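You operate a simulated robot arm through the tools that you are given. There is no shell and no other tool.

The job below is to be done with a simulated robot arm. You get a single attempt, and the scene is never put back.

## Task
Tape the spares carton shut and label it for the docket's bay.
Fine: stop screw tight first, so the carton stop holds; tape on the seam from tick to tick, pressed down all along; label on its mark, pressed down till it sticks.

Only the result counts: the job must be done as asked and must still hold three seconds after the hand-in. Knocking over, shifting, dropping, spilling or breaking anything else fails it.

## Robot
A 6-joint arm with a two-finger parallel gripper, fixed in place. Base frame: the origin is on the floor under the middle of its stand, x ahead of it, y to its left, z up; the work surface is at about z = 850. Units: mm, degrees, N and s.
With the tool pointing down near the work surface it reaches from about 300 to 660 mm from the base axis. Its first joint turns from -115.0 to 115.0 degrees. Payload 3.43 kg.
The TCP is the grasp point between the finger pads, 34 mm short of the fingertips. In the tool frame z runs along the fingers and y along their closing line. The gripper opens to 128 mm. The fingers are 24 mm wide and 12 mm thick; the gripper's body (48 by 130 mm) begins 96 mm behind the TCP.
Orientation is that of the tool frame in the base frame, as a unit quaternion [w, x, y, z]. With the fingers straight down and closing along the base's y, the tool's x points along the base's -x, its y along +y and its z along -z.

## Interface
- The arm moves only by the tool jog_arm. Its argument "commands" is a list of rows, each an object (a shift or turn left out is 0, a gripper value left out holds the last) with "slide": the shift along the base's x, y, z in units of 400 mm (1.0 is 400 mm), a list of three; "angular": the turn, a rotation vector about the base's x, y, z in units of 90 degrees (1.0 is 90 degrees), a list of three; "hand": the gripper command, from -1 (shut) to 1 (fully open), values between in proportion. In form: [{"slide": [tx, ty, tz], "angular": [wx, wy, wz], "hand": hand}, ...]. A call has 1 to 20 rows; each row is the pose to reach, as a shift and turn from the pose commanded when the call began. A call with a number of a shift or a turn outside -1 to 1 is refused whole. Rows are played at 5 a second. More than 50 mm and 8.6 degrees between two rows, or a gripper value outside its range, and nothing of the call is played. A pose out of reach is approached as far as the arm can. The call stops where the force on the tool passes 40 N (or 10 N more than at its start, if that is more) or the arm is blocked; 0.2 s more then pass. The fingers move at their own pace (about 153 mm/s each) and stop on an object; they squeeze with about 25 N. The grip force told is the motor's: it shows also when the fingers shut on nothing. Time passes only in rows, and 0.2 s behind the last, so rows that repeat a pose let the fingers close. It gives the time, the measured TCP pose, the force on the tool (base axes), the opening and the grip force at its end, in the units of the frame above (readings bear some noise), with the torque about the TCP (base axes, N m) and any sound that the robot's microphone picked up.
- Cameras (640 x 400 px; columns grow to the right, rows downward): "scene" is fixed at [220.1, 500.5, 1426.4]; the picture's right is [-0.74, -0.67, 0.00], its down [-0.41, 0.46, -0.79] and it looks along [0.53, -0.59, -0.61] (base axes); focal length 277 px, centre (320, 200). "wrist" rides on the gripper at [76, -11, -160] in the tool frame; the picture's right is [0.15, 0.99, 0.00], its down [-0.88, 0.13, -0.46] and it looks along [-0.45, 0.07, 0.89] (tool axes); focal length 234 px, centre (320, 200).
- snapshot(camera): a new picture of that camera. It takes no simulated time.
- raise_lower(by): slides the trunk up (or, below 0, down) by that many mm; the arm rides with it, the base frame stays. It gives what a move gives, with no picture.
- probe_pixels(camera, pixels): for up to 12 pixels [column, row] of the newest picture of that camera ("zoom" is the newest enlarged one), the place [x, y, z] in the base frame of the surface seen there, good to about 2 mm. It takes no simulated time.
- close_up(camera, box): a new picture of the part [left, top, right, bottom] of that camera's present view, enlarged. It takes no simulated time.
- sign_off(): hands the job in; it is judged then, once.

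Open the gripper and draw the arm clear of the work before you hand the job in, unless the task says otherwise.

The tools are called after "Request:" as a command line: name --argument value ..., lists and objects as JSON in quotes. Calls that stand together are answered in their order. jog_arm: Moves the arm, as the interface text tells. Its arguments: {"type":"object","properties":{"commands":{"type":"array"}},"required":["commands"]} The other tools are called the same way: raise_lower (by) moves the trunk up or down; snapshot (camera) takes a picture; probe_pixels (camera, pixels) gives the place of the surface under pixels of a picture; close_up (camera, box) takes an enlarged picture of a part of a camera's view; sign_off () hands the job in.

At the start:

```text
clock: 0.0
position: [401.5, 186.0, 1251.2]
ee_rot: [0.0, -0.001, 1.0, 0.0]
force: [0.4, 0.3, 0.1]
ft_torque: [0.03, -0.02, 0.0]
gripper_width: 127.8
grasp_force: 0.1
trunk travel left (down, up): [-875.0, 115.0]
```

scene: 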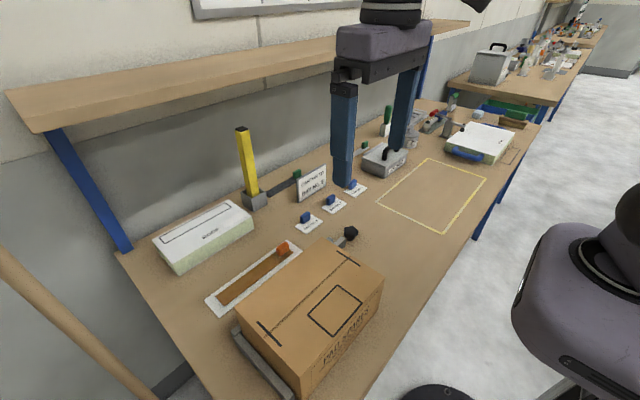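
wrist: 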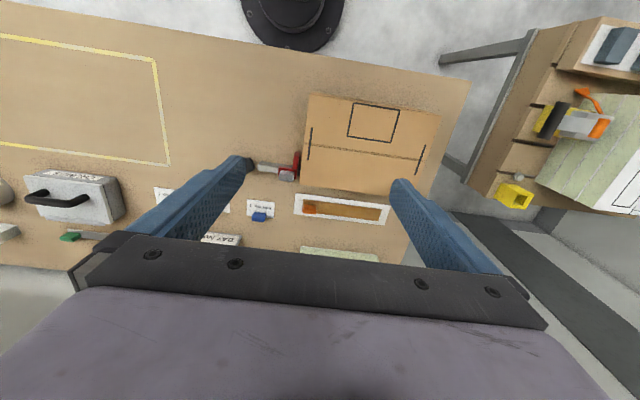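

The first pictures show the carton (scene ~310,310), tape strip on a card (~255,275), blue-tabbed labels (~310-355,190-225), a docket sign (~312,183) and a stop with a knob (~345,238). I take closer looks at these parts first.

Request:
close_up --camera "scene" --box '[200, 220, 400, 345]'

Request:
close_up --camera "scene" --box '[220, 130, 420, 255]'

Request:
close_up --camera "scene" --box '[290, 160, 370, 210]'

Request:
close_up --camera "wrist" --box '[220, 80, 460, 230]'

```text
3.20 times, centred on (300, 282) of scene
```

zoom: 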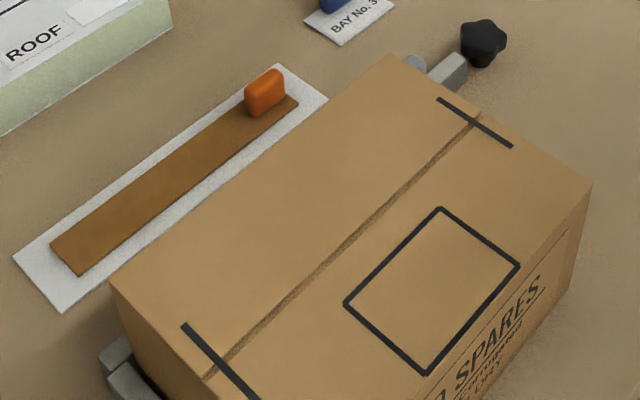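

```text
3.20 times, centred on (320, 192) of scene
```

zoom: 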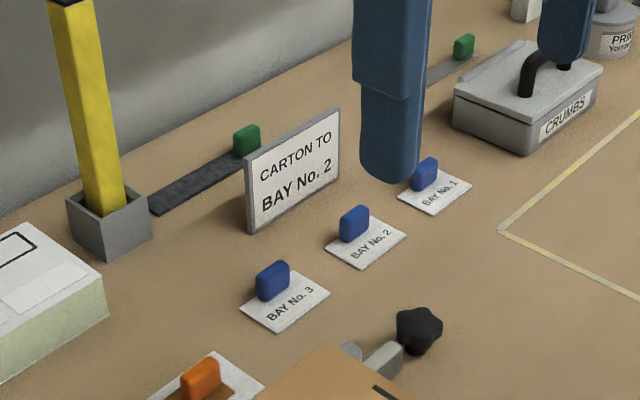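

```text
8.00 times, centred on (330, 185) of scene
```

zoom: 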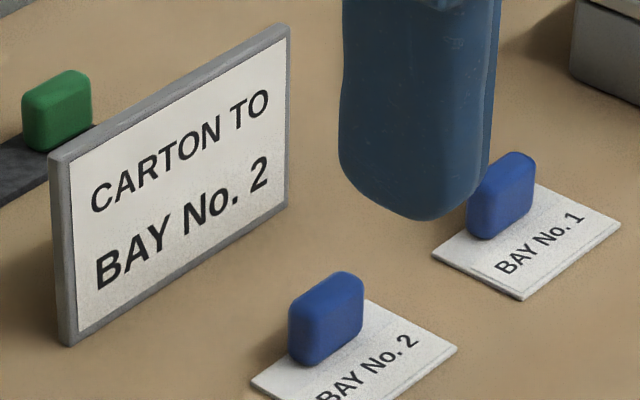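

```text
2.67 times, centred on (340, 155) of wrist
```

zoom: 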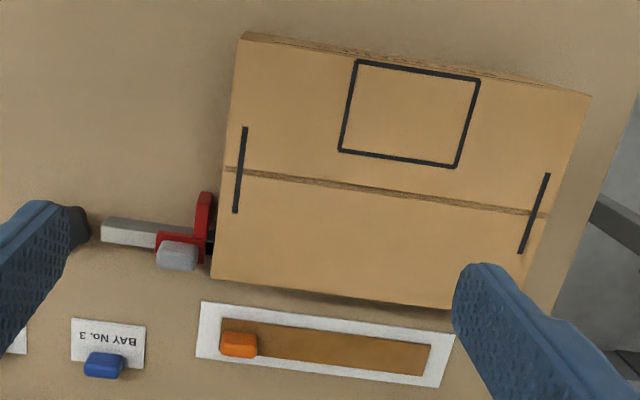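

The docket reads "CARTON TO BAY No. 2", so the middle label is mine. Now I enlarge the carton area again and probe its features for positions.

Request:
close_up --camera "scene" --box '[200, 225, 400, 350]'

Request:
close_up --camera "scene" --box '[220, 275, 400, 400]'

Request:
close_up --camera "scene" --box '[315, 215, 379, 255]'

```text
3.20 times, centred on (300, 288) of scene
```

zoom: 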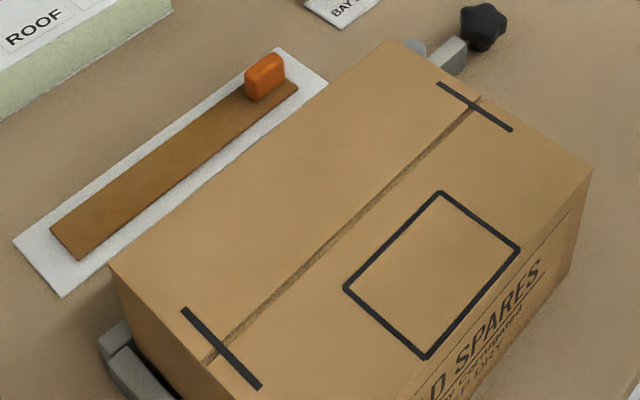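

```text
3.20 times, centred on (310, 338) of scene
```

zoom: 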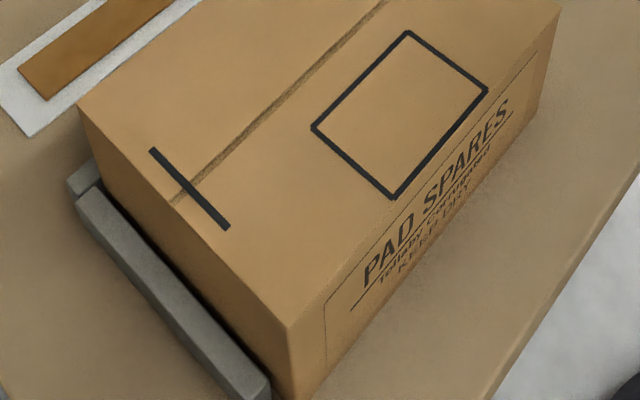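

```text
10.00 times, centred on (347, 235) of scene
```

zoom: 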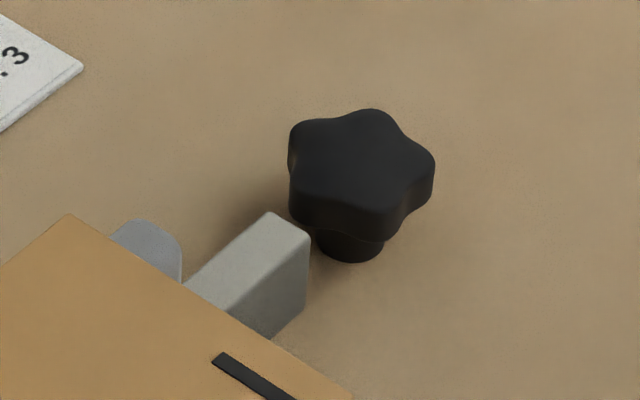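

The knob is a five-lobed vertical-axis hand screw beside the gray stop bar. I probe key points in the scene picture: knob, carton corners, ticks, label frame and tape.

Request:
probe_pixels --camera "zoom" --pixels '[[360, 150], [300, 140], [430, 165], [340, 195], [350, 250], [270, 220], [200, 285], [150, 240], [100, 320], [280, 390], [400, 80], [520, 200]]'

Request:
snapshot --camera "scene"

Request:
snapshot --camera "wrist"

```text
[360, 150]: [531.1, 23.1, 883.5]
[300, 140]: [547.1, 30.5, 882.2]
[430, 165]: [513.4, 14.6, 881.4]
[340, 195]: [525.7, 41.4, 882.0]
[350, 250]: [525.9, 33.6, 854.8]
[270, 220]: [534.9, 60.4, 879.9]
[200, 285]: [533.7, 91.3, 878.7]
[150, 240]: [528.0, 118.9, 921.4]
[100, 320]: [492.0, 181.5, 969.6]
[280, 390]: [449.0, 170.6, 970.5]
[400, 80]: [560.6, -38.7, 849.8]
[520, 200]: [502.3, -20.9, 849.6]
```

```text
taken
```

scene: 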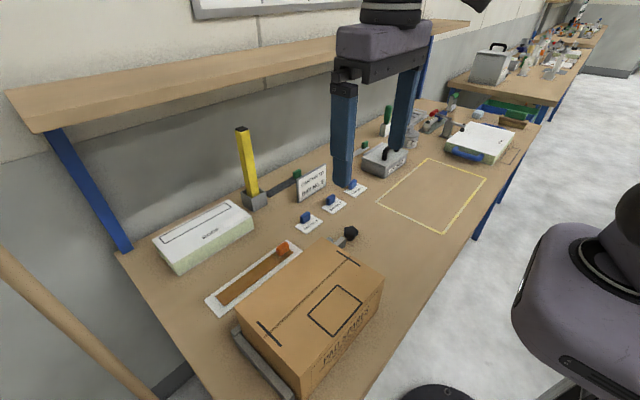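

```text
taken
```

wrist: 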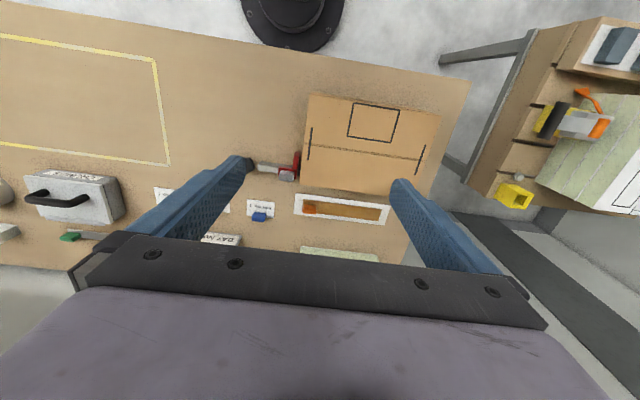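

Knob centre is near (528,27) with its top at z≈883. I probe the wrist view for the carton, ticks, label frame, tape and labels.

Request:
probe_pixels --camera "wrist" --pixels '[[311, 97], [438, 118], [300, 182], [392, 194], [311, 128], [309, 160], [425, 146], [416, 174], [353, 103], [400, 109], [347, 137], [392, 143]]'

Request:
probe_pixels --camera "wrist" --pixels '[[310, 207], [303, 207], [382, 218], [380, 211], [295, 212], [385, 225], [389, 206], [260, 216], [249, 200], [274, 202], [296, 165], [265, 168]]'

Request:
probe_pixels --camera "scene" --pixels '[[282, 249], [332, 201], [350, 185], [306, 217], [333, 205], [358, 190], [311, 225], [312, 183], [232, 282], [345, 252], [268, 332], [337, 306]]'

```text
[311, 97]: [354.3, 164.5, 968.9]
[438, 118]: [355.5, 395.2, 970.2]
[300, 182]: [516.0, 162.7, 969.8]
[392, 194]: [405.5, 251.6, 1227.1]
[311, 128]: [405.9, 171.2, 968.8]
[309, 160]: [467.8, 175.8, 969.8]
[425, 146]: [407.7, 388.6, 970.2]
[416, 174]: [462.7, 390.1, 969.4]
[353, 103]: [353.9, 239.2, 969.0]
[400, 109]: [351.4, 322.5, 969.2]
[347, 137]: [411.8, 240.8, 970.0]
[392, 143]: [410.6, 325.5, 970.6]
```

```text
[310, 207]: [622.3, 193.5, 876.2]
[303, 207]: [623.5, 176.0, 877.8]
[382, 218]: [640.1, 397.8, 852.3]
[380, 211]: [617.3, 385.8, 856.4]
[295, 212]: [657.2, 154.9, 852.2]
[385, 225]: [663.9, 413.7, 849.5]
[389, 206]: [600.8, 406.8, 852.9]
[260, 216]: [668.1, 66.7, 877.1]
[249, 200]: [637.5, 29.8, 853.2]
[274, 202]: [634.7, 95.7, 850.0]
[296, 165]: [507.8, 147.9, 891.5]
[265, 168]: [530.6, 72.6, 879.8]
```

```text
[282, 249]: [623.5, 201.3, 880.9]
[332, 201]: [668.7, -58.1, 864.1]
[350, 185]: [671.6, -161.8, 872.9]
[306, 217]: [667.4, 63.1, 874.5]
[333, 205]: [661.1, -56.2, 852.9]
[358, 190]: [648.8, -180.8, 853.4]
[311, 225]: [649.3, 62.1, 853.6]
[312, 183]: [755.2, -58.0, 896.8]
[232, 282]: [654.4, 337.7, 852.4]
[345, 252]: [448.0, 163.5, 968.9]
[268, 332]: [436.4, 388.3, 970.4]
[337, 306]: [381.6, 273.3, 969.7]
```

Carton top is at z≈970 (x≈345–516, y≈163–397), seam near x≈437, ticks at y≈173 and y≈389; tape tab near (623,197,878); Bay 2 label tab near (668,-58,865). I move over the knob for a closer wrist view, staying above the carton.

Request:
jog_arm --commands '[{"slide": [0.03, -0.05, -0.06]}, {"slide": [0.06, -0.1, -0.12]}, {"slide": [0.09, -0.15, -0.18]}, {"slide": [0.12, -0.2, -0.24]}, {"slide": [0.15, -0.25, -0.3]}, {"slide": [0.18, -0.3, -0.36]}, {"slide": [0.21, -0.35, -0.42]}, {"slide": [0.24, -0.4, -0.48]}, {"slide": [0.24, -0.4, -0.48]}]'

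Request:
snapshot --camera "wrist"

Request:
snapshot --camera "scene"

```text
clock: 2.0
position: [497.4, 26.3, 1059.1]
ee_rot: [0.001, 0.0, 1.0, -0.001]
force: [-0.2, -0.4, 0.3]
ft_torque: [-0.01, -0.02, -0.01]
gripper_width: 128.1
grasp_force: 0.1
trunk travel left (down, up): [-875.0, 115.0]
```

```text
taken
```

wrist: 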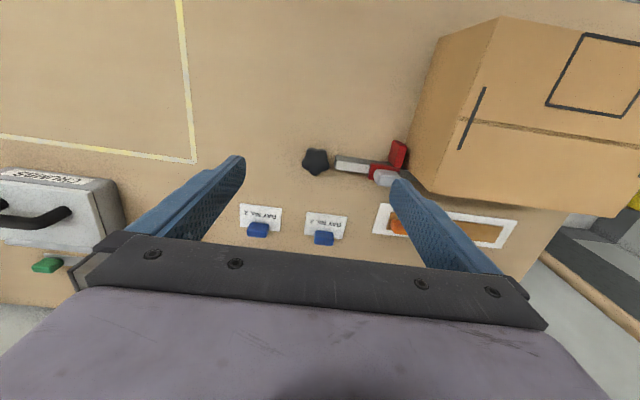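

```text
taken
```

scene: 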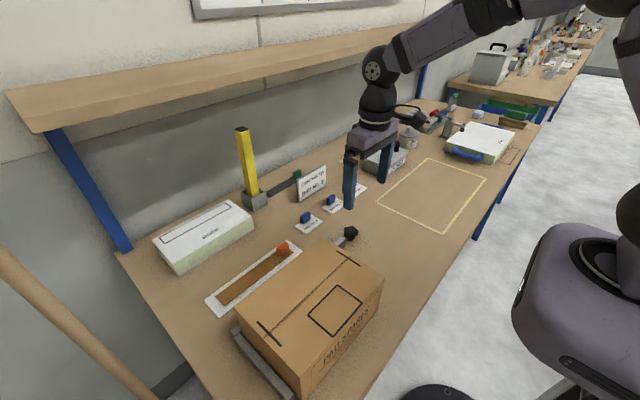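

The wrist view now shows the knob at (316,161) with the gray bar and red toggle to its right (370,165). I enlarge it and probe for its geometry.

Request:
close_up --camera "wrist" --box '[290, 125, 430, 213]'

Request:
close_up --camera "wrist" --box '[230, 180, 390, 280]'

```text
4.55 times, centred on (360, 169) of wrist
```

zoom: 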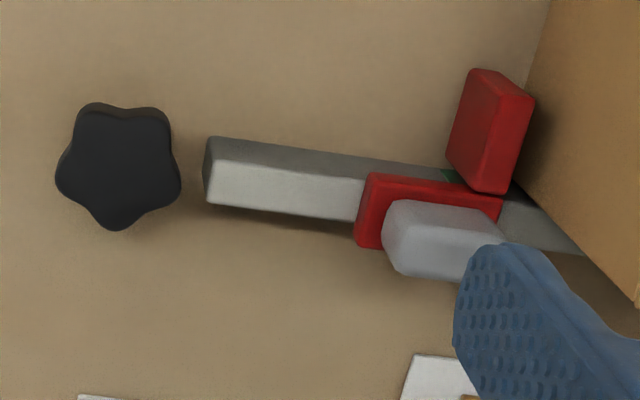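

```text
4.00 times, centred on (310, 230) of wrist
```

zoom: 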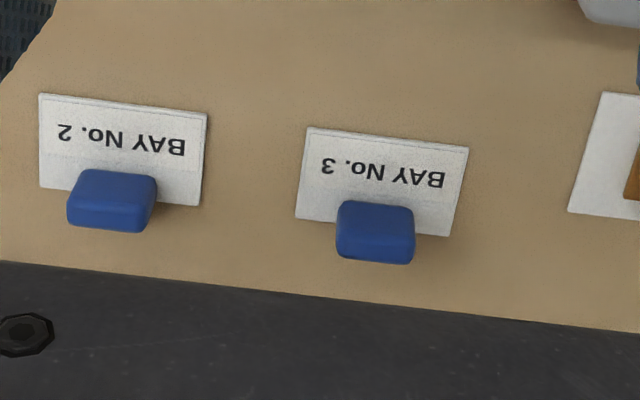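

The stop looks like a red sliding foot on a gray rail with a gray block and a green patch, and the star knob near the rail's end. I shift to centre the rail between the fingers for a clear view.

Request:
jog_arm --commands '[{"slide": [-0.02, 0.08, 0.02]}, {"slide": [-0.04, 0.16, 0.03]}, {"slide": [-0.04, 0.2, 0.03]}, {"slide": [-0.04, 0.2, 0.03]}]'

Request:
close_up --camera "wrist" --box '[220, 100, 420, 225]'

Request:
close_up --camera "wrist" --box '[270, 120, 350, 170]'

```text
clock: 3.0
position: [481.0, 107.1, 1071.3]
ee_rot: [0.0, 0.0, 1.0, 0.0]
force: [0.1, -0.1, 0.4]
ft_torque: [0.02, 0.03, 0.01]
gripper_width: 128.0
grasp_force: 0.1
trunk travel left (down, up): [-875.0, 115.0]
```

```text
3.20 times, centred on (320, 162) of wrist
```

zoom: 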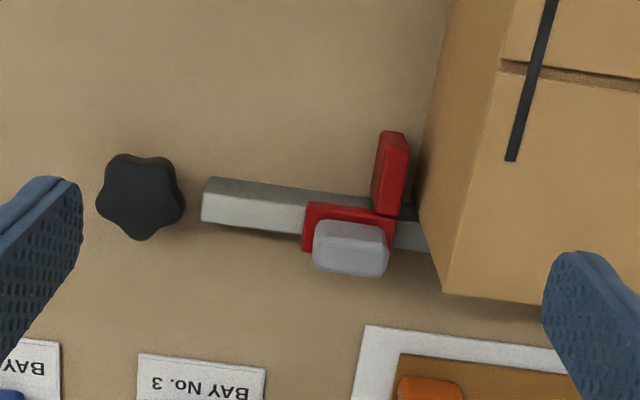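

```text
8.00 times, centred on (310, 145) of wrist
```

zoom: 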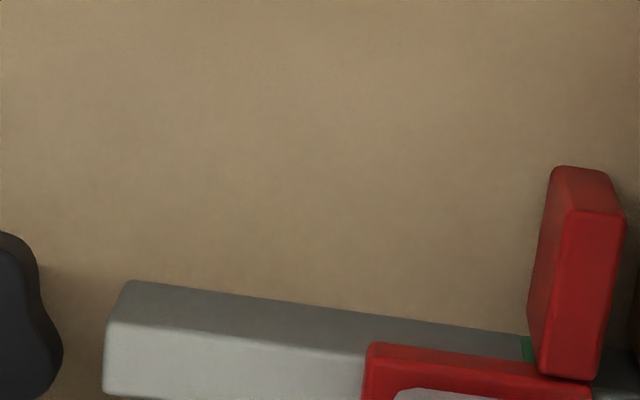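

The red slider carries a tall gray handle and a red pad facing the carton, with a green mark on the rail near (527,348) of the zoom. I take a tighter view of slider and knob and probe them.

Request:
close_up --camera "wrist" --box '[300, 135, 364, 175]'

Request:
probe_pixels --camera "zoom" --pixels '[[320, 140], [380, 100], [400, 80], [100, 200], [160, 290], [250, 350], [300, 200], [210, 160], [380, 200], [440, 250], [440, 300], [300, 300]]'

Request:
close_up --camera "wrist" --box '[240, 140, 304, 180]'

Request:
probe_pixels --camera "zoom" --pixels '[[100, 100], [150, 100], [70, 240], [140, 290], [210, 240], [310, 110], [120, 180], [60, 180], [200, 150], [300, 160], [340, 240], [500, 130]]'

```text
10.00 times, centred on (332, 155) of wrist
```

zoom: 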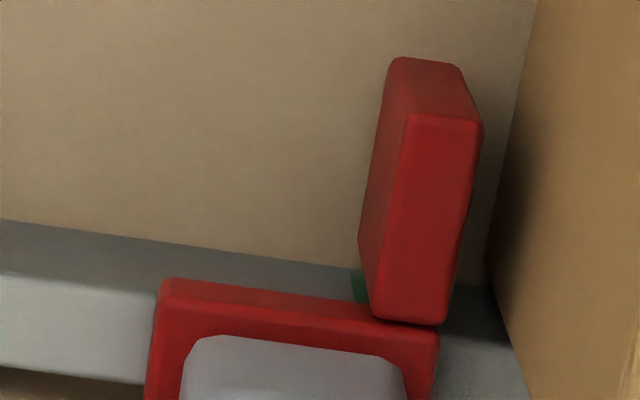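

```text
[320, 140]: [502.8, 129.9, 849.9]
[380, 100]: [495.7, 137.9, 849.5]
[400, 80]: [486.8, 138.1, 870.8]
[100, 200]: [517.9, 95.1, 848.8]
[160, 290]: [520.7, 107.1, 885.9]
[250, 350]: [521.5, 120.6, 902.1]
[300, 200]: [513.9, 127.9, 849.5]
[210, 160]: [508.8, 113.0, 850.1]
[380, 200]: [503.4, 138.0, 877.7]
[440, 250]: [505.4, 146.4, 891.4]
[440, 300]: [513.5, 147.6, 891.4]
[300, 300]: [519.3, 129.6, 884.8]
```

```text
10.00 times, centred on (272, 160) of wrist
```

zoom: 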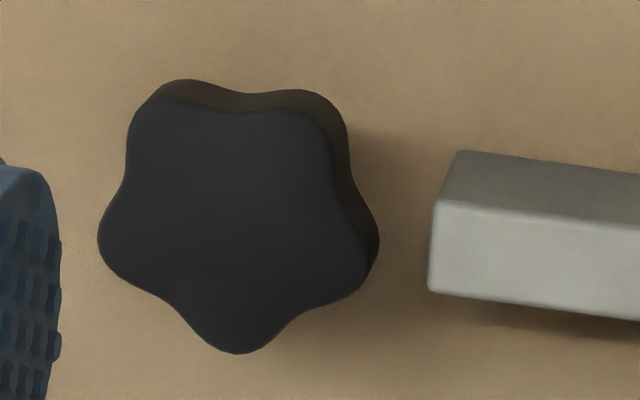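

```text
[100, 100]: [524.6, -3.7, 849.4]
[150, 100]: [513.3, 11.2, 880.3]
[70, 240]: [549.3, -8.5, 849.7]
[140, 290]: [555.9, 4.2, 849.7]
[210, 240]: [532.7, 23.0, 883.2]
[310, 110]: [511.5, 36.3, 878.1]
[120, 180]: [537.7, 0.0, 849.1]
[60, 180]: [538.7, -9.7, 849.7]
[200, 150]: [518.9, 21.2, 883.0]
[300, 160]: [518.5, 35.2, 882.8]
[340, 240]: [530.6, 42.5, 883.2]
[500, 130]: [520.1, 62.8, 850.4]
```

The knob centre is about (528,25), lobes 36° apart in grip symmetry with one lobe pointing to +x, and the rail's end is only ~25 mm away on its +y side, so I should grip along x. I turn the tool +90° about z over the knob, which also puts the camera on the −y side looking at the slider.

Request:
jog_arm --commands '[{"slide": [0.0098, -0.0167, -0.0023], "angular": [0, 0, 0.0833]}, {"slide": [0.0196, -0.0333, -0.0046], "angular": [0, 0, 0.1667]}, {"slide": [0.0294, -0.05, -0.0069], "angular": [0, 0, 0.25]}, {"slide": [0.0392, -0.0667, -0.0092], "angular": [0, 0, 0.3333]}, {"slide": [0.049, -0.0833, -0.0115], "angular": [0, 0, 0.4167]}, {"slide": [0.0588, -0.1, -0.0138], "angular": [0, 0, 0.5]}, {"slide": [0.0686, -0.1167, -0.016], "angular": [0, 0, 0.5833]}, {"slide": [0.0784, -0.1333, -0.0183], "angular": [0, 0, 0.6667]}, {"slide": [0.0882, -0.15, -0.0206], "angular": [0, 0, 0.75]}, {"slide": [0.098, -0.1667, -0.0229], "angular": [0, 0, 0.8333]}, {"slide": [0.1078, -0.1833, -0.0252], "angular": [0, 0, 0.9167]}, {"slide": [0.1175, -0.2, -0.0275], "angular": [0, 0, 1.0]}, {"slide": [0.1175, -0.2, -0.0275], "angular": [0, 0, 1.0]}]'

Request:
snapshot --camera "wrist"

Request:
close_up --camera "wrist" --box '[240, 60, 400, 160]'

```text
clock: 5.8
position: [528.1, 25.5, 1060.3]
ee_rot: [0.0, 0.708, -0.706, 0.0]
force: [0.1, 0.4, 0.1]
ft_torque: [0.0, 0.0, 0.0]
gripper_width: 127.9
grasp_force: 0.0
trunk travel left (down, up): [-875.0, 115.0]
```

```text
taken
```

wrist: 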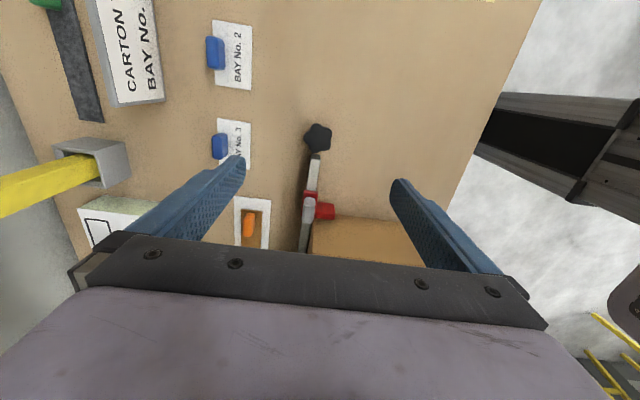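

```text
4.00 times, centred on (320, 110) of wrist
```

zoom: 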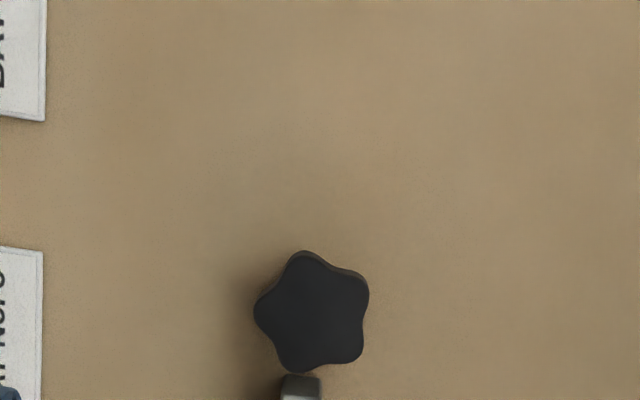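

The knob is at (317,138) with the rail and red slider below it at (310,205). I enlarge that part and probe the knob outline and rail.

Request:
close_up --camera "wrist" --box '[268, 115, 364, 175]'

Request:
close_up --camera "wrist" --box '[256, 170, 384, 250]'

Request:
probe_pixels --camera "wrist" --pixels '[[317, 124], [332, 130], [329, 150], [313, 152], [304, 138], [317, 138], [311, 155], [319, 156], [305, 185], [317, 185], [325, 210], [309, 215]]'

```text
6.67 times, centred on (316, 145) of wrist
```

zoom: 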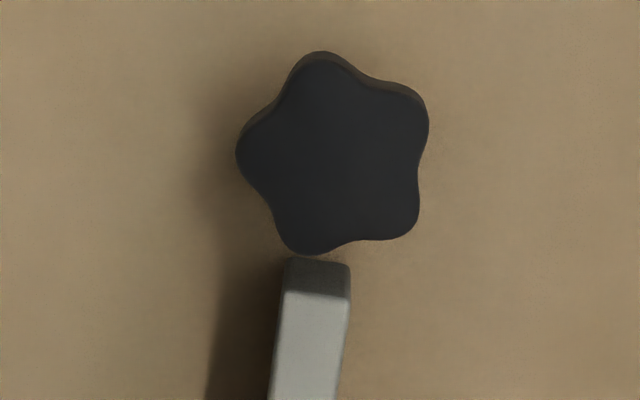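

```text
5.00 times, centred on (320, 210) of wrist
```

zoom: 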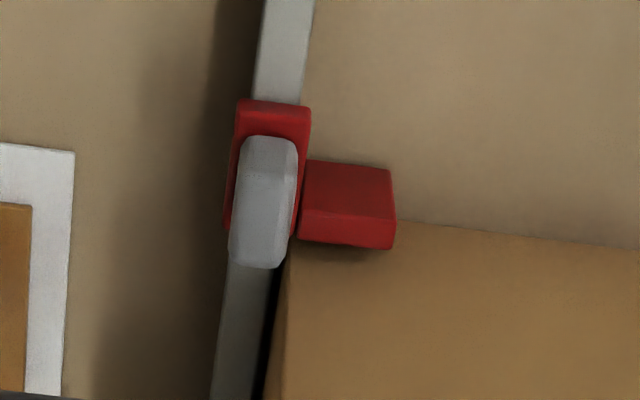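

```text
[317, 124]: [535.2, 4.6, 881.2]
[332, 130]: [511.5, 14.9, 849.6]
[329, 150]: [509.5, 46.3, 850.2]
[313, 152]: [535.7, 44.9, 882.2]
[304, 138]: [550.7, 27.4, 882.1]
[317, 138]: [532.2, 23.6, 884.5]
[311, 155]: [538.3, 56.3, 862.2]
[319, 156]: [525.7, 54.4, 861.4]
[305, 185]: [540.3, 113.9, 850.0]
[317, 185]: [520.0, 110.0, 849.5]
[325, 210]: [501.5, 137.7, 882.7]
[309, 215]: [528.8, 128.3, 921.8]
```

Knob: centre ≈(530,25), lobe radius ≈21, top z≈883; rail x≈526–540 starting y≈51. Before gripping, I check the gap between the red pad and the carton face and where the green mark sits.

Request:
probe_pixels --camera "zoom" --pixels '[[345, 230], [345, 170], [390, 220], [420, 235], [420, 300], [300, 270], [500, 250], [270, 120], [270, 105], [260, 200], [265, 260], [250, 290]]'

Request:
probe_pixels --camera "scene" --pixels '[[240, 328], [265, 365], [288, 392], [30, 100], [250, 70], [400, 40], [245, 130], [200, 220], [384, 160], [300, 385], [383, 276], [322, 240]]'

```text
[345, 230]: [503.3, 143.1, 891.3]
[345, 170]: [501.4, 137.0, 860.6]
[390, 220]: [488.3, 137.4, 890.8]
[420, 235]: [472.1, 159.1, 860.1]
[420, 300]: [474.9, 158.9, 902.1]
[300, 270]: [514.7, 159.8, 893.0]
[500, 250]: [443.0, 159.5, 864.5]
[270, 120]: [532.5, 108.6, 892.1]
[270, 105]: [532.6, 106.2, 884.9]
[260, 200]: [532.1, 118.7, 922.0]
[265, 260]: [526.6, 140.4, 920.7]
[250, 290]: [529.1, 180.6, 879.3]
```

```text
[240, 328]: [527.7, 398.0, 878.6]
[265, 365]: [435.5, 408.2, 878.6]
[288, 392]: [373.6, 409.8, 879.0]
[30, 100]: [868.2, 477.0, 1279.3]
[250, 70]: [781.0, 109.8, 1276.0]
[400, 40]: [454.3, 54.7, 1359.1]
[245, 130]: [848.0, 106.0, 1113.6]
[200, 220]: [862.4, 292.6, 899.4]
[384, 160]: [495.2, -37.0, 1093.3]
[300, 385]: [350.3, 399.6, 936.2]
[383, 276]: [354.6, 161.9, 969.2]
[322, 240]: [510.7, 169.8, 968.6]
```

The carton's −y face is at y≈159 while the pad ends at y≈147.5, so about 11 mm gap; the rail runs on along the carton's +x side to a fixed bar at y≈400. I zoom hard on the slider to look for the green mark from this side.

Request:
close_up --camera "wrist" --box '[294, 185, 342, 215]'

Request:
close_up --camera "wrist" --box '[296, 205, 328, 225]'

```text
13.33 times, centred on (318, 200) of wrist
```

zoom: 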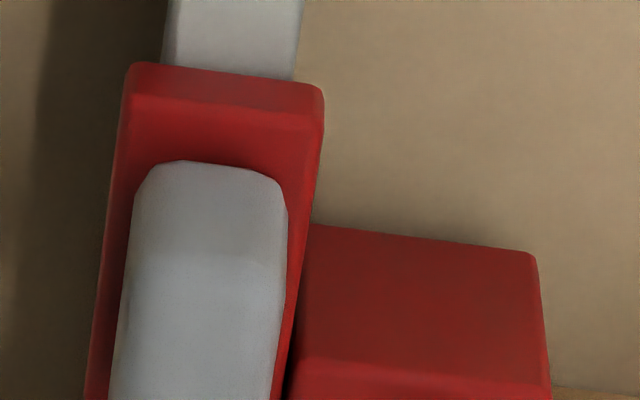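

```text
16.00 times, centred on (312, 215) of wrist
```

zoom: 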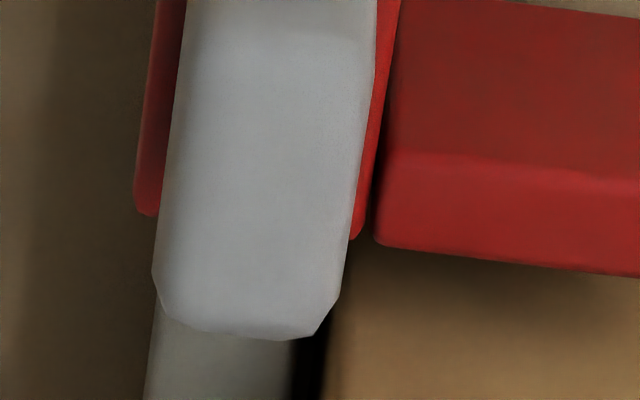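

The slider's handle is clear from here but no green mark shows from this side. I move back and tilt the camera for a lower view from the robot's side to read the mark before touching anything.

Request:
jog_arm --commands '[{"slide": [-0.01, 0.0, 0.01], "angular": [0, 0, -0.0833]}, {"slide": [-0.02, 0.01, 0.01], "angular": [0, 0, -0.1667]}, {"slide": [-0.03, 0.02, 0.01], "angular": [0, 0, -0.25]}, {"slide": [-0.04, 0.03, 0.01], "angular": [0, 0, -0.3333]}, {"slide": [-0.05, 0.04, 0.01], "angular": [0, 0, -0.4167]}, {"slide": [-0.06, 0.05, 0.01], "angular": [0, 0, -0.5]}, {"slide": [-0.07, 0.06, 0.01], "angular": [0, 0, -0.5833]}, {"slide": [-0.08, 0.07, 0.01], "angular": [0, 0, -0.6667]}, {"slide": [-0.09, 0.08, 0.01], "angular": [0, 0, -0.75]}, {"slide": [-0.1, 0.09, 0.01], "angular": [0, 0, -0.8333]}, {"slide": [-0.11, 0.1, 0.01], "angular": [0, 0, -0.9167]}, {"slide": [-0.12, 0.11, 0.01], "angular": [0, 0, -1.0]}, {"slide": [-0.12, 0.11, 0.01], "angular": [0, 0, -1.0]}]'

Request:
jog_arm --commands '[{"slide": [0, 0, 0], "angular": [0, -0.08, 0]}, {"slide": [0, 0, -0.02], "angular": [0, -0.16, 0]}, {"slide": [0, 0, -0.04], "angular": [0, -0.24, 0]}, {"slide": [0, 0, -0.05], "angular": [0, -0.32, 0]}, {"slide": [0, 0, -0.05], "angular": [0, -0.32, 0]}]'

Request:
snapshot --camera "wrist"

```text
clock: 8.6
position: [480.5, 71.1, 1063.5]
ee_rot: [0.0, 0.001, 1.0, -0.001]
force: [-0.5, 0.7, 0.8]
ft_torque: [-0.07, 0.0, 0.05]
gripper_width: 127.7
grasp_force: 0.1
trunk travel left (down, up): [-875.0, 115.0]
```

```text
clock: 9.8
position: [481.0, 72.0, 1044.9]
ee_rot: [0.249, 0.0, 0.969, 0.001]
force: [-0.2, -0.6, 0.2]
ft_torque: [-0.01, 0.02, 0.01]
gripper_width: 127.9
grasp_force: 0.1
trunk travel left (down, up): [-875.0, 115.0]
```

```text
taken
```

wrist: 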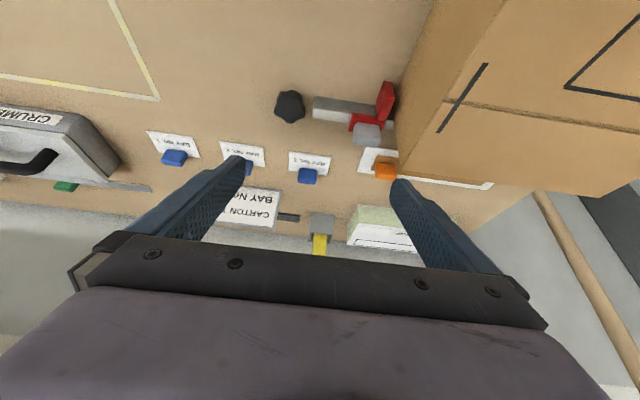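

The stop is now seen obliquely at (370,115). I enlarge it.

Request:
close_up --camera "wrist" --box '[328, 75, 408, 155]'

Request:
close_up --camera "wrist" --box '[264, 80, 392, 160]'

Request:
close_up --camera "wrist" --box '[345, 95, 401, 130]'

```text
5.00 times, centred on (368, 115) of wrist
```

zoom: 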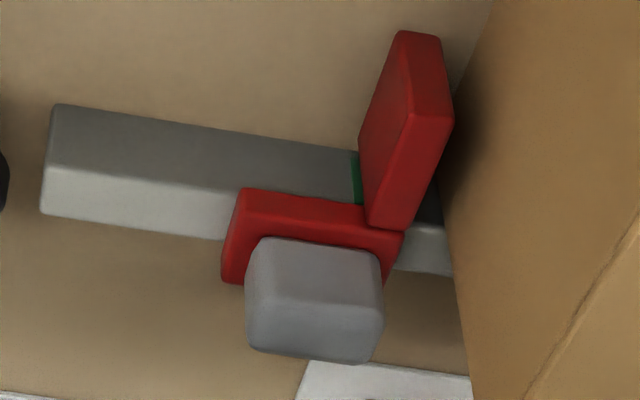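

```text
5.00 times, centred on (328, 120) of wrist
```

zoom: 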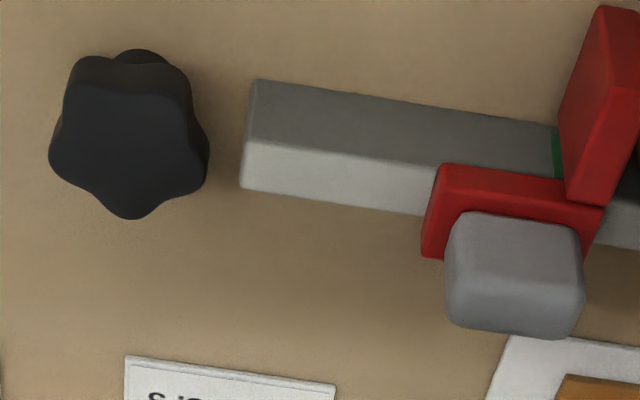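

```text
11.43 times, centred on (373, 112) of wrist
```

zoom: 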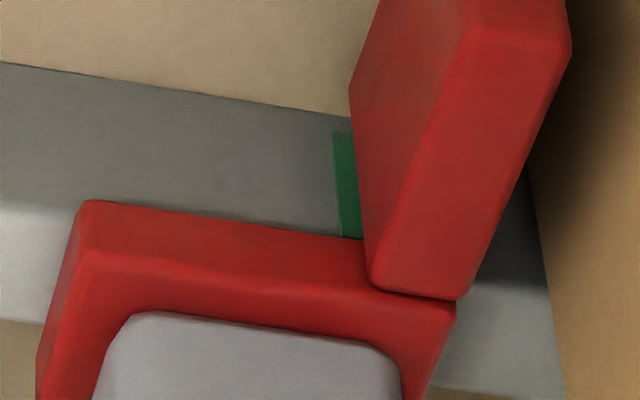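

The green band lies right under the red pad, so the slider already sits on its mark and needs only its screw tightened. I straighten the tool and turn it back over the knob.

Request:
jog_arm --commands '[{"slide": [0, 0, 0.02], "angular": [0, 0.08, 0]}, {"slide": [0, 0, 0.04], "angular": [0, 0.16, 0]}, {"slide": [0, 0, 0.05], "angular": [0, 0.24, 0]}, {"slide": [0, 0, 0.05], "angular": [0, 0.32, 0]}, {"slide": [0, 0, 0.05], "angular": [0, 0.32, 0]}]'

Request:
jog_arm --commands '[{"slide": [0.01, -0.01, 0], "angular": [0, 0, 0.0833], "hand": 0.1}, {"slide": [0.02, -0.02, 0], "angular": [0, 0, 0.1667]}, {"slide": [0.03, -0.03, 0], "angular": [0, 0, 0.25]}, {"slide": [0.04, -0.04, 0], "angular": [0, 0, 0.3333]}, {"slide": [0.05, -0.05, 0], "angular": [0, 0, 0.4167]}, {"slide": [0.06, -0.06, 0], "angular": [0, 0, 0.5]}, {"slide": [0.07, -0.07, 0], "angular": [0, 0, 0.5833]}, {"slide": [0.08, -0.08, 0], "angular": [0, 0, 0.6667]}, {"slide": [0.09, -0.09, 0], "angular": [0, 0, 0.75]}, {"slide": [0.1, -0.1, 0], "angular": [0, 0, 0.8333]}, {"slide": [0.11, -0.11, -0.05], "angular": [0, 0, 0.9167]}, {"slide": [0.123, -0.116, -0.1], "angular": [0, 0, 1.0]}, {"slide": [0.123, -0.116, -0.1], "angular": [0, 0, 1.0]}]'

Request:
snapshot --camera "wrist"

```text
clock: 11.0
position: [478.5, 71.2, 1064.6]
ee_rot: [-0.001, 0.0, 1.0, -0.001]
force: [0.5, 0.0, 0.4]
ft_torque: [0.02, 0.02, -0.03]
gripper_width: 128.0
grasp_force: 0.0
trunk travel left (down, up): [-875.0, 115.0]
```

```text
clock: 13.8
position: [529.7, 23.9, 1024.0]
ee_rot: [-0.001, 0.708, -0.706, 0.0]
force: [0.7, -0.2, -0.4]
ft_torque: [0.01, 0.02, 0.01]
gripper_width: 70.5
grasp_force: 0.1
trunk travel left (down, up): [-875.0, 115.0]
```

```text
taken
```

wrist: 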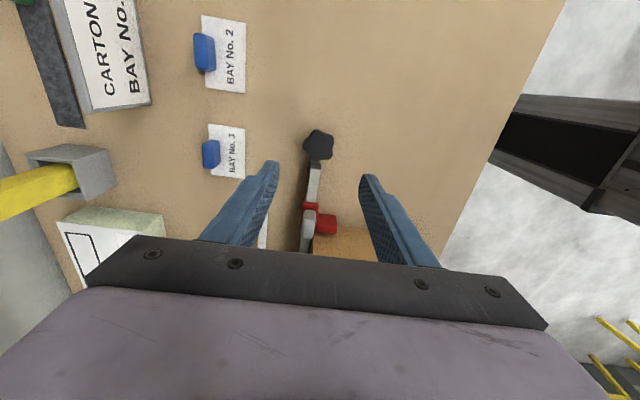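

The tool is centred over the knob with 70 mm opening. I descend to a TCP height of ~920 first and check alignment.

Request:
jog_arm --commands '[{"slide": [0, 0.002, -0.1]}, {"slide": [0, 0.002, -0.2]}, {"slide": [0, 0.002, -0.26]}, {"slide": [0, 0.002, -0.26]}]'

Request:
snapshot --camera "wrist"

Request:
close_up --camera "scene" --box '[300, 190, 396, 250]'

```text
clock: 14.8
position: [531.5, 25.1, 920.2]
ee_rot: [0.0, -0.707, 0.707, 0.0]
force: [0.9, -0.3, 0.4]
ft_torque: [0.01, 0.0, 0.01]
gripper_width: 70.4
grasp_force: 0.0
trunk travel left (down, up): [-875.0, 115.0]
```

```text
taken
```

wrist: 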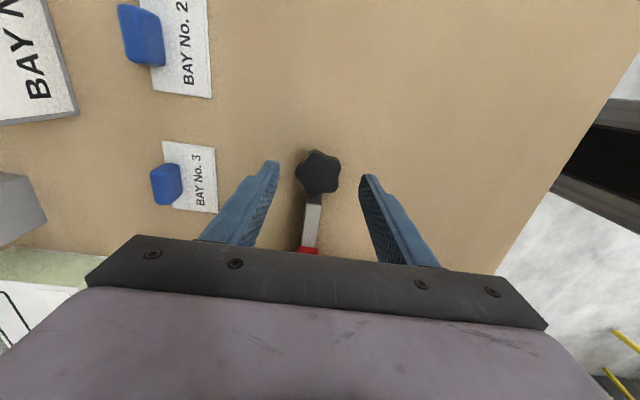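

```text
6.67 times, centred on (348, 220) of scene
```

zoom: 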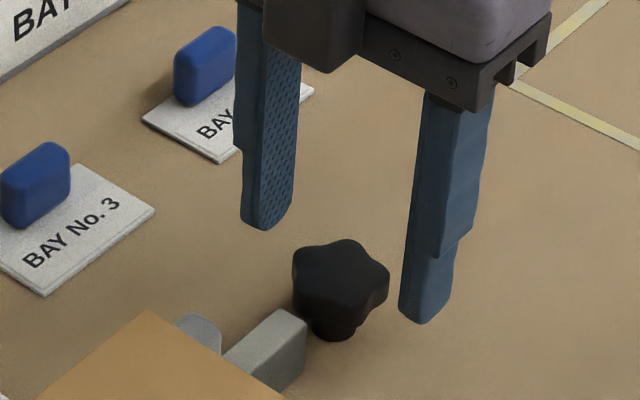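

The knob sits midway between the fingertips. I lower 23 mm so the tips flank the knob and close on it.

Request:
jog_arm --commands '[{"slide": [0, 0, -0.03]}, {"slide": [0, 0, -0.058]}, {"slide": [0, 0, -0.058], "hand": -0.3}, {"slide": [0, 0, -0.058], "hand": -1}, {"slide": [0, 0, -0.058], "hand": -1}, {"slide": [0, 0, -0.058], "hand": -1}]'

Request:
snapshot --camera "wrist"

Request:
close_up --camera "scene" --box '[300, 190, 396, 250]'

```text
clock: 16.2
position: [530.8, 25.2, 896.3]
ee_rot: [0.001, -0.707, 0.707, 0.0]
force: [5.4, -0.6, -2.0]
ft_torque: [-0.2, -0.42, 0.0]
gripper_width: 39.6
grasp_force: 45.1
trunk travel left (down, up): [-875.0, 115.0]
```

```text
taken
```

wrist: 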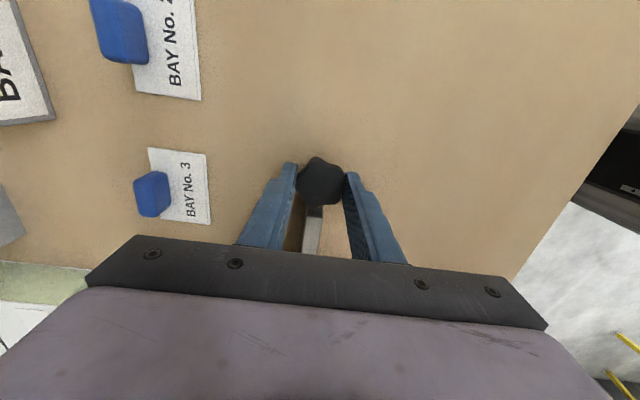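

```text
6.67 times, centred on (348, 220) of scene
```

zoom: 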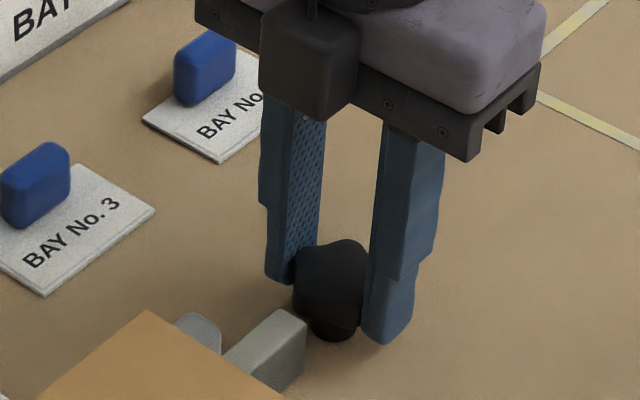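

The knob is held at 39.6 mm width. I turn clockwise (−z) 20° in small steps and read the torque.

Request:
jog_arm --commands '[{"angular": [0, 0, -0.055], "hand": -1}, {"angular": [0, 0, -0.11], "hand": -1}, {"angular": [0, 0, -0.165], "hand": -1}, {"angular": [0, 0, -0.22], "hand": -1}]'

Request:
snapshot --camera "wrist"

```text
clock: 17.2
position: [531.9, 23.6, 896.6]
ee_rot: [0.0, -0.574, 0.819, 0.0]
force: [5.4, -1.6, -0.1]
ft_torque: [-0.2, -0.18, 0.01]
gripper_width: 39.5
grasp_force: 45.2
trunk travel left (down, up): [-875.0, 115.0]
```

```text
taken
```

wrist: 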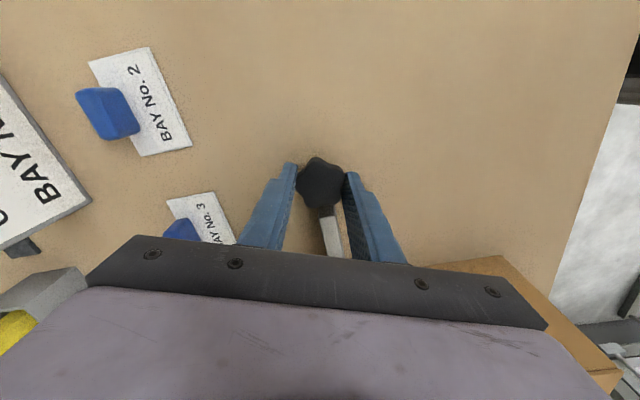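

The knob turns with the fingers with almost no torque. I continue another 26° clockwise, near the limit for clearing the rail end.

Request:
jog_arm --commands '[{"angular": [0, 0, -0.07], "hand": -1}, {"angular": [0, 0, -0.14], "hand": -1}, {"angular": [0, 0, -0.21], "hand": -1}, {"angular": [0, 0, -0.28], "hand": -1}]'

Request:
snapshot --camera "wrist"

Request:
close_up --camera "scene" --box '[300, 190, 396, 250]'

```text
clock: 18.2
position: [531.5, 25.1, 897.5]
ee_rot: [0.0, -0.382, 0.924, 0.001]
force: [6.3, -1.4, 2.5]
ft_torque: [-0.42, 0.1, 0.0]
gripper_width: 39.8
grasp_force: 44.3
trunk travel left (down, up): [-875.0, 115.0]
```

```text
taken
```

wrist: 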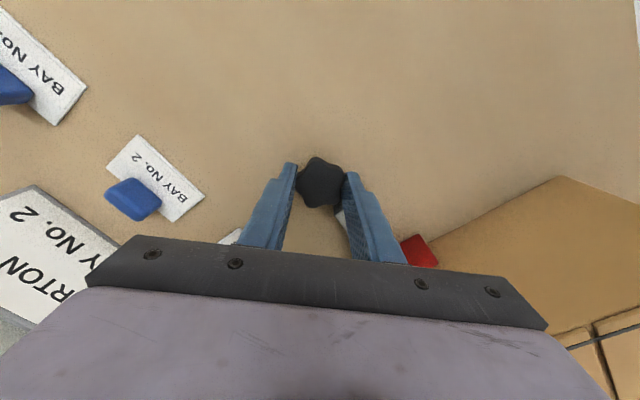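

```text
6.67 times, centred on (348, 220) of scene
```

zoom: 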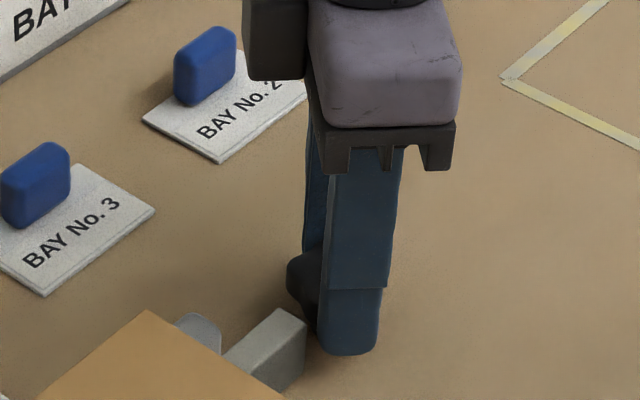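

The knob has turned ~45° freely with no resistance. I open, lift over the knob, turn back 72° for the next lobe-aligned grip.

Request:
jog_arm --commands '[{"hand": -0.06}, {"hand": -0.06}, {"slide": [0, 0, 0.04], "hand": -0.06}, {"slide": [0, 0, 0.08], "hand": -0.06}, {"slide": [0, 0, 0.08], "angular": [0, 0, 0.08], "hand": -0.06}, {"slide": [0, 0, 0.08], "angular": [0, 0, 0.16], "hand": -0.06}, {"slide": [0, 0, 0.08], "angular": [0, 0, 0.24], "hand": -0.06}, {"slide": [0, 0, 0.08], "angular": [0, 0, 0.32], "hand": -0.06}, {"slide": [0, 0, 0.08], "angular": [0, 0, 0.4], "hand": -0.06}, {"slide": [0, 0, 0.08], "angular": [0, 0, 0.48], "hand": -0.06}, {"slide": [0, 0, 0.08], "angular": [0, 0, 0.56], "hand": -0.06}, {"slide": [0, 0, 0.08], "angular": [0, 0, 0.64], "hand": -0.06}, {"slide": [0, 0, 0.08], "angular": [0, 0, 0.72], "hand": -0.06}, {"slide": [0, 0, 0.08], "angular": [0, 0, 0.8], "hand": -0.06}, {"slide": [0, 0, 0.08], "angular": [0, 0, 0.8], "hand": -0.06}]'

Request:
snapshot --camera "wrist"

Request:
close_up --camera "wrist" --box '[270, 140, 366, 200]'

```text
clock: 21.4
position: [530.1, 24.1, 929.1]
ee_rot: [0.0, 0.853, -0.522, 0.0]
force: [-0.4, 0.3, 0.2]
ft_torque: [-0.03, -0.02, 0.03]
gripper_width: 60.3
grasp_force: 0.0
trunk travel left (down, up): [-875.0, 115.0]
```

```text
taken
```

wrist: 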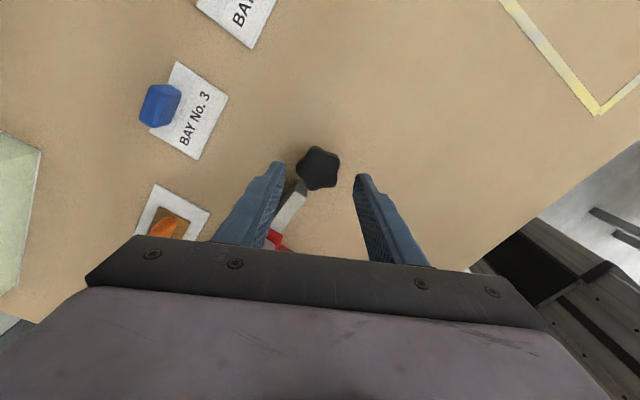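

```text
6.67 times, centred on (318, 170) of wrist
```

zoom: 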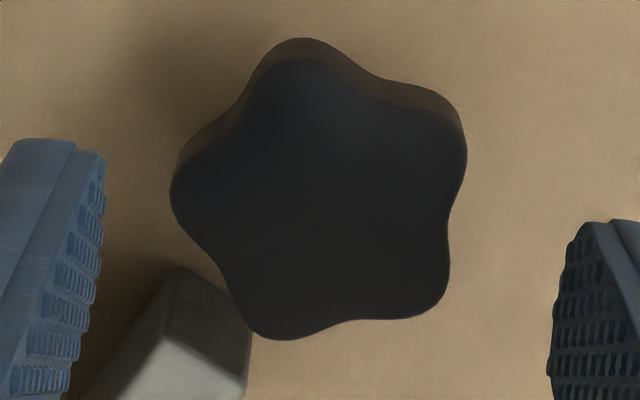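

The knob sits centred with the lobe toward the left finger, and the rail end lies clear between the fingers. I lower, close, and turn clockwise 72° in small steps.

Request:
jog_arm --commands '[{"slide": [0.002, 0.001, -0.04], "hand": -0.06}, {"slide": [0.002, 0.001, -0.081], "hand": -0.06}, {"slide": [0.002, 0.001, -0.081], "hand": -0.5}, {"slide": [0.002, 0.001, -0.081], "hand": -1}, {"slide": [0.002, 0.001, -0.081], "hand": -1}, {"slide": [0.002, 0.001, -0.081], "hand": -1}]'

Request:
jog_arm --commands '[{"angular": [0, 0, -0.08], "hand": -1}, {"angular": [0, 0, -0.16], "hand": -1}, {"angular": [0, 0, -0.24], "hand": -1}, {"angular": [0, 0, -0.32], "hand": -1}, {"angular": [0, 0, -0.4], "hand": -1}]'

```text
clock: 22.8
position: [531.6, 24.2, 896.1]
ee_rot: [0.0, 0.852, -0.523, 0.0]
force: [1.1, 1.8, -2.0]
ft_torque: [0.32, -0.07, -0.01]
gripper_width: 39.5
grasp_force: 45.1
trunk travel left (down, up): [-875.0, 115.0]
```

```text
clock: 24.0
position: [531.4, 23.8, 896.4]
ee_rot: [0.0, -0.65, 0.76, 0.0]
force: [1.7, 0.0, -2.1]
ft_torque: [-0.17, 0.0, 1.06]
gripper_width: 40.6
grasp_force: 44.7
trunk travel left (down, up): [-875.0, 115.0]
```

Torque about z has jumped to 1.06 N·m, so the screw is biting. I look at the knob within the fingers before adding more.

Request:
close_up --camera "wrist" --box '[270, 140, 366, 200]'

Request:
close_up --camera "scene" --box '[300, 190, 396, 250]'

```text
6.67 times, centred on (318, 170) of wrist
```

zoom: 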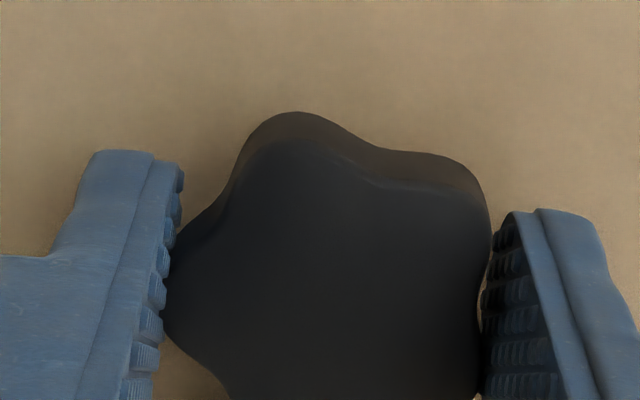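

```text
6.67 times, centred on (348, 220) of scene
```

zoom: 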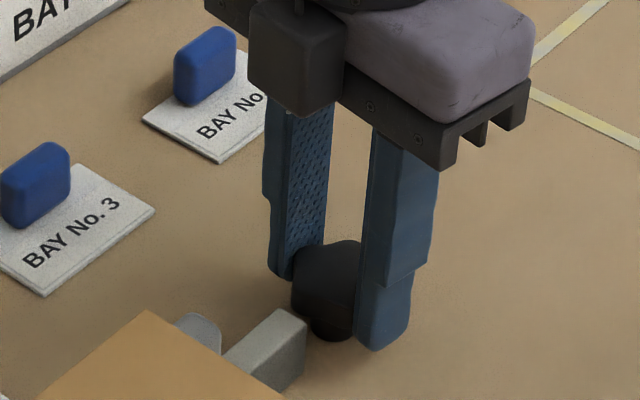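

The knob lags the fingers by a few degrees, so it is at or near its stop. I turn a further ~6° to see whether the torque rises.

Request:
jog_arm --commands '[{"angular": [0, 0, -0.02], "hand": -1}, {"angular": [0, 0, -0.04], "hand": -1}, {"angular": [0, 0, -0.06], "hand": -1}, {"angular": [0, 0, -0.06], "hand": -1}]'

Request:
close_up --camera "wrist" --box '[270, 140, 366, 200]'

```text
clock: 25.0
position: [530.4, 25.4, 895.9]
ee_rot: [0.0, -0.612, 0.791, 0.0]
force: [2.5, 0.4, -1.4]
ft_torque: [0.04, -0.07, 0.88]
gripper_width: 40.9
grasp_force: 45.1
trunk travel left (down, up): [-875.0, 115.0]
```

```text
6.67 times, centred on (318, 170) of wrist
```

zoom: 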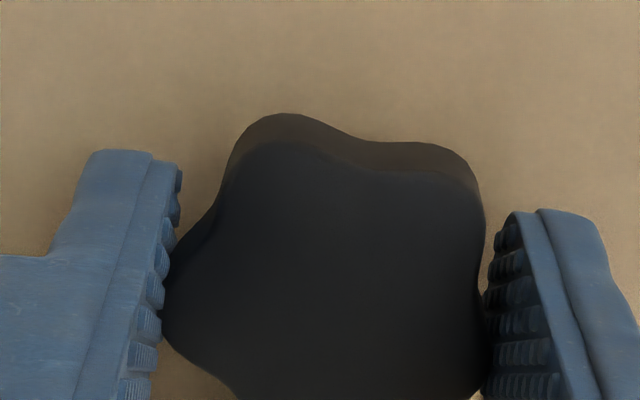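

The knob slips in the grip at ~0.9–1.06 N·m rather than turning, which suggests it is tight. To make sure, I re-grip lobe-aligned and test again.

Request:
jog_arm --commands '[{"hand": -0.1}, {"hand": -0.1}, {"angular": [0, 0, 0.05], "hand": -0.1}, {"angular": [0, 0, 0.105], "hand": -0.1}, {"angular": [0, 0, 0.105], "hand": -1}, {"angular": [0, 0, 0.105], "hand": -1}, {"angular": [0, 0, 0.105], "hand": -1}, {"angular": [0, 0, 0.105], "hand": -1}]'

Request:
close_up --camera "wrist" --box '[270, 140, 366, 200]'

Request:
jog_arm --commands '[{"angular": [0, 0, -0.02], "hand": -1}, {"angular": [0, 0, -0.04], "hand": -1}, {"angular": [0, 0, -0.06], "hand": -1}]'

Request:
close_up --camera "wrist" --box '[270, 140, 366, 200]'

```text
clock: 26.8
position: [531.7, 25.3, 897.2]
ee_rot: [0.0, -0.676, 0.737, -0.001]
force: [2.9, -1.5, -1.5]
ft_torque: [-0.18, -0.26, 0.06]
gripper_width: 40.0
grasp_force: 45.1
trunk travel left (down, up): [-875.0, 115.0]
```

```text
6.67 times, centred on (318, 170) of wrist
```

zoom: 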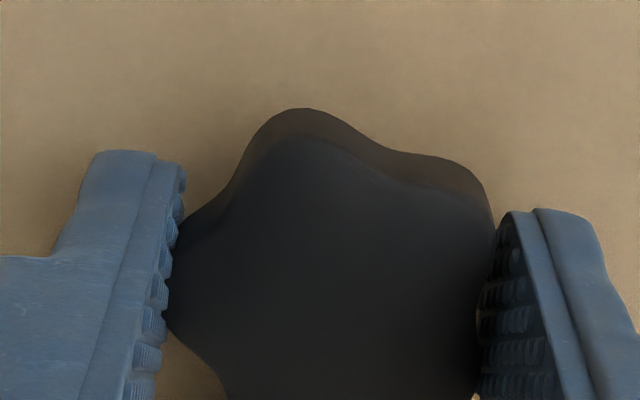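

```text
clock: 27.6
position: [531.1, 24.5, 896.0]
ee_rot: [0.0, -0.641, 0.768, 0.0]
force: [3.7, 1.7, -0.6]
ft_torque: [-0.07, 0.11, 1.02]
gripper_width: 40.4
grasp_force: 45.3
trunk travel left (down, up): [-875.0, 115.0]
```

```text
6.67 times, centred on (318, 170) of wrist
```

zoom: 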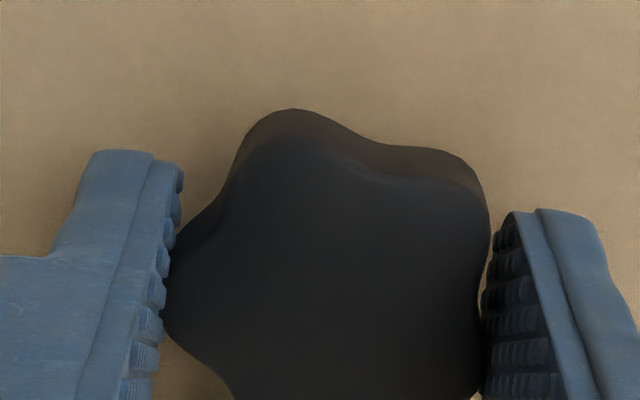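

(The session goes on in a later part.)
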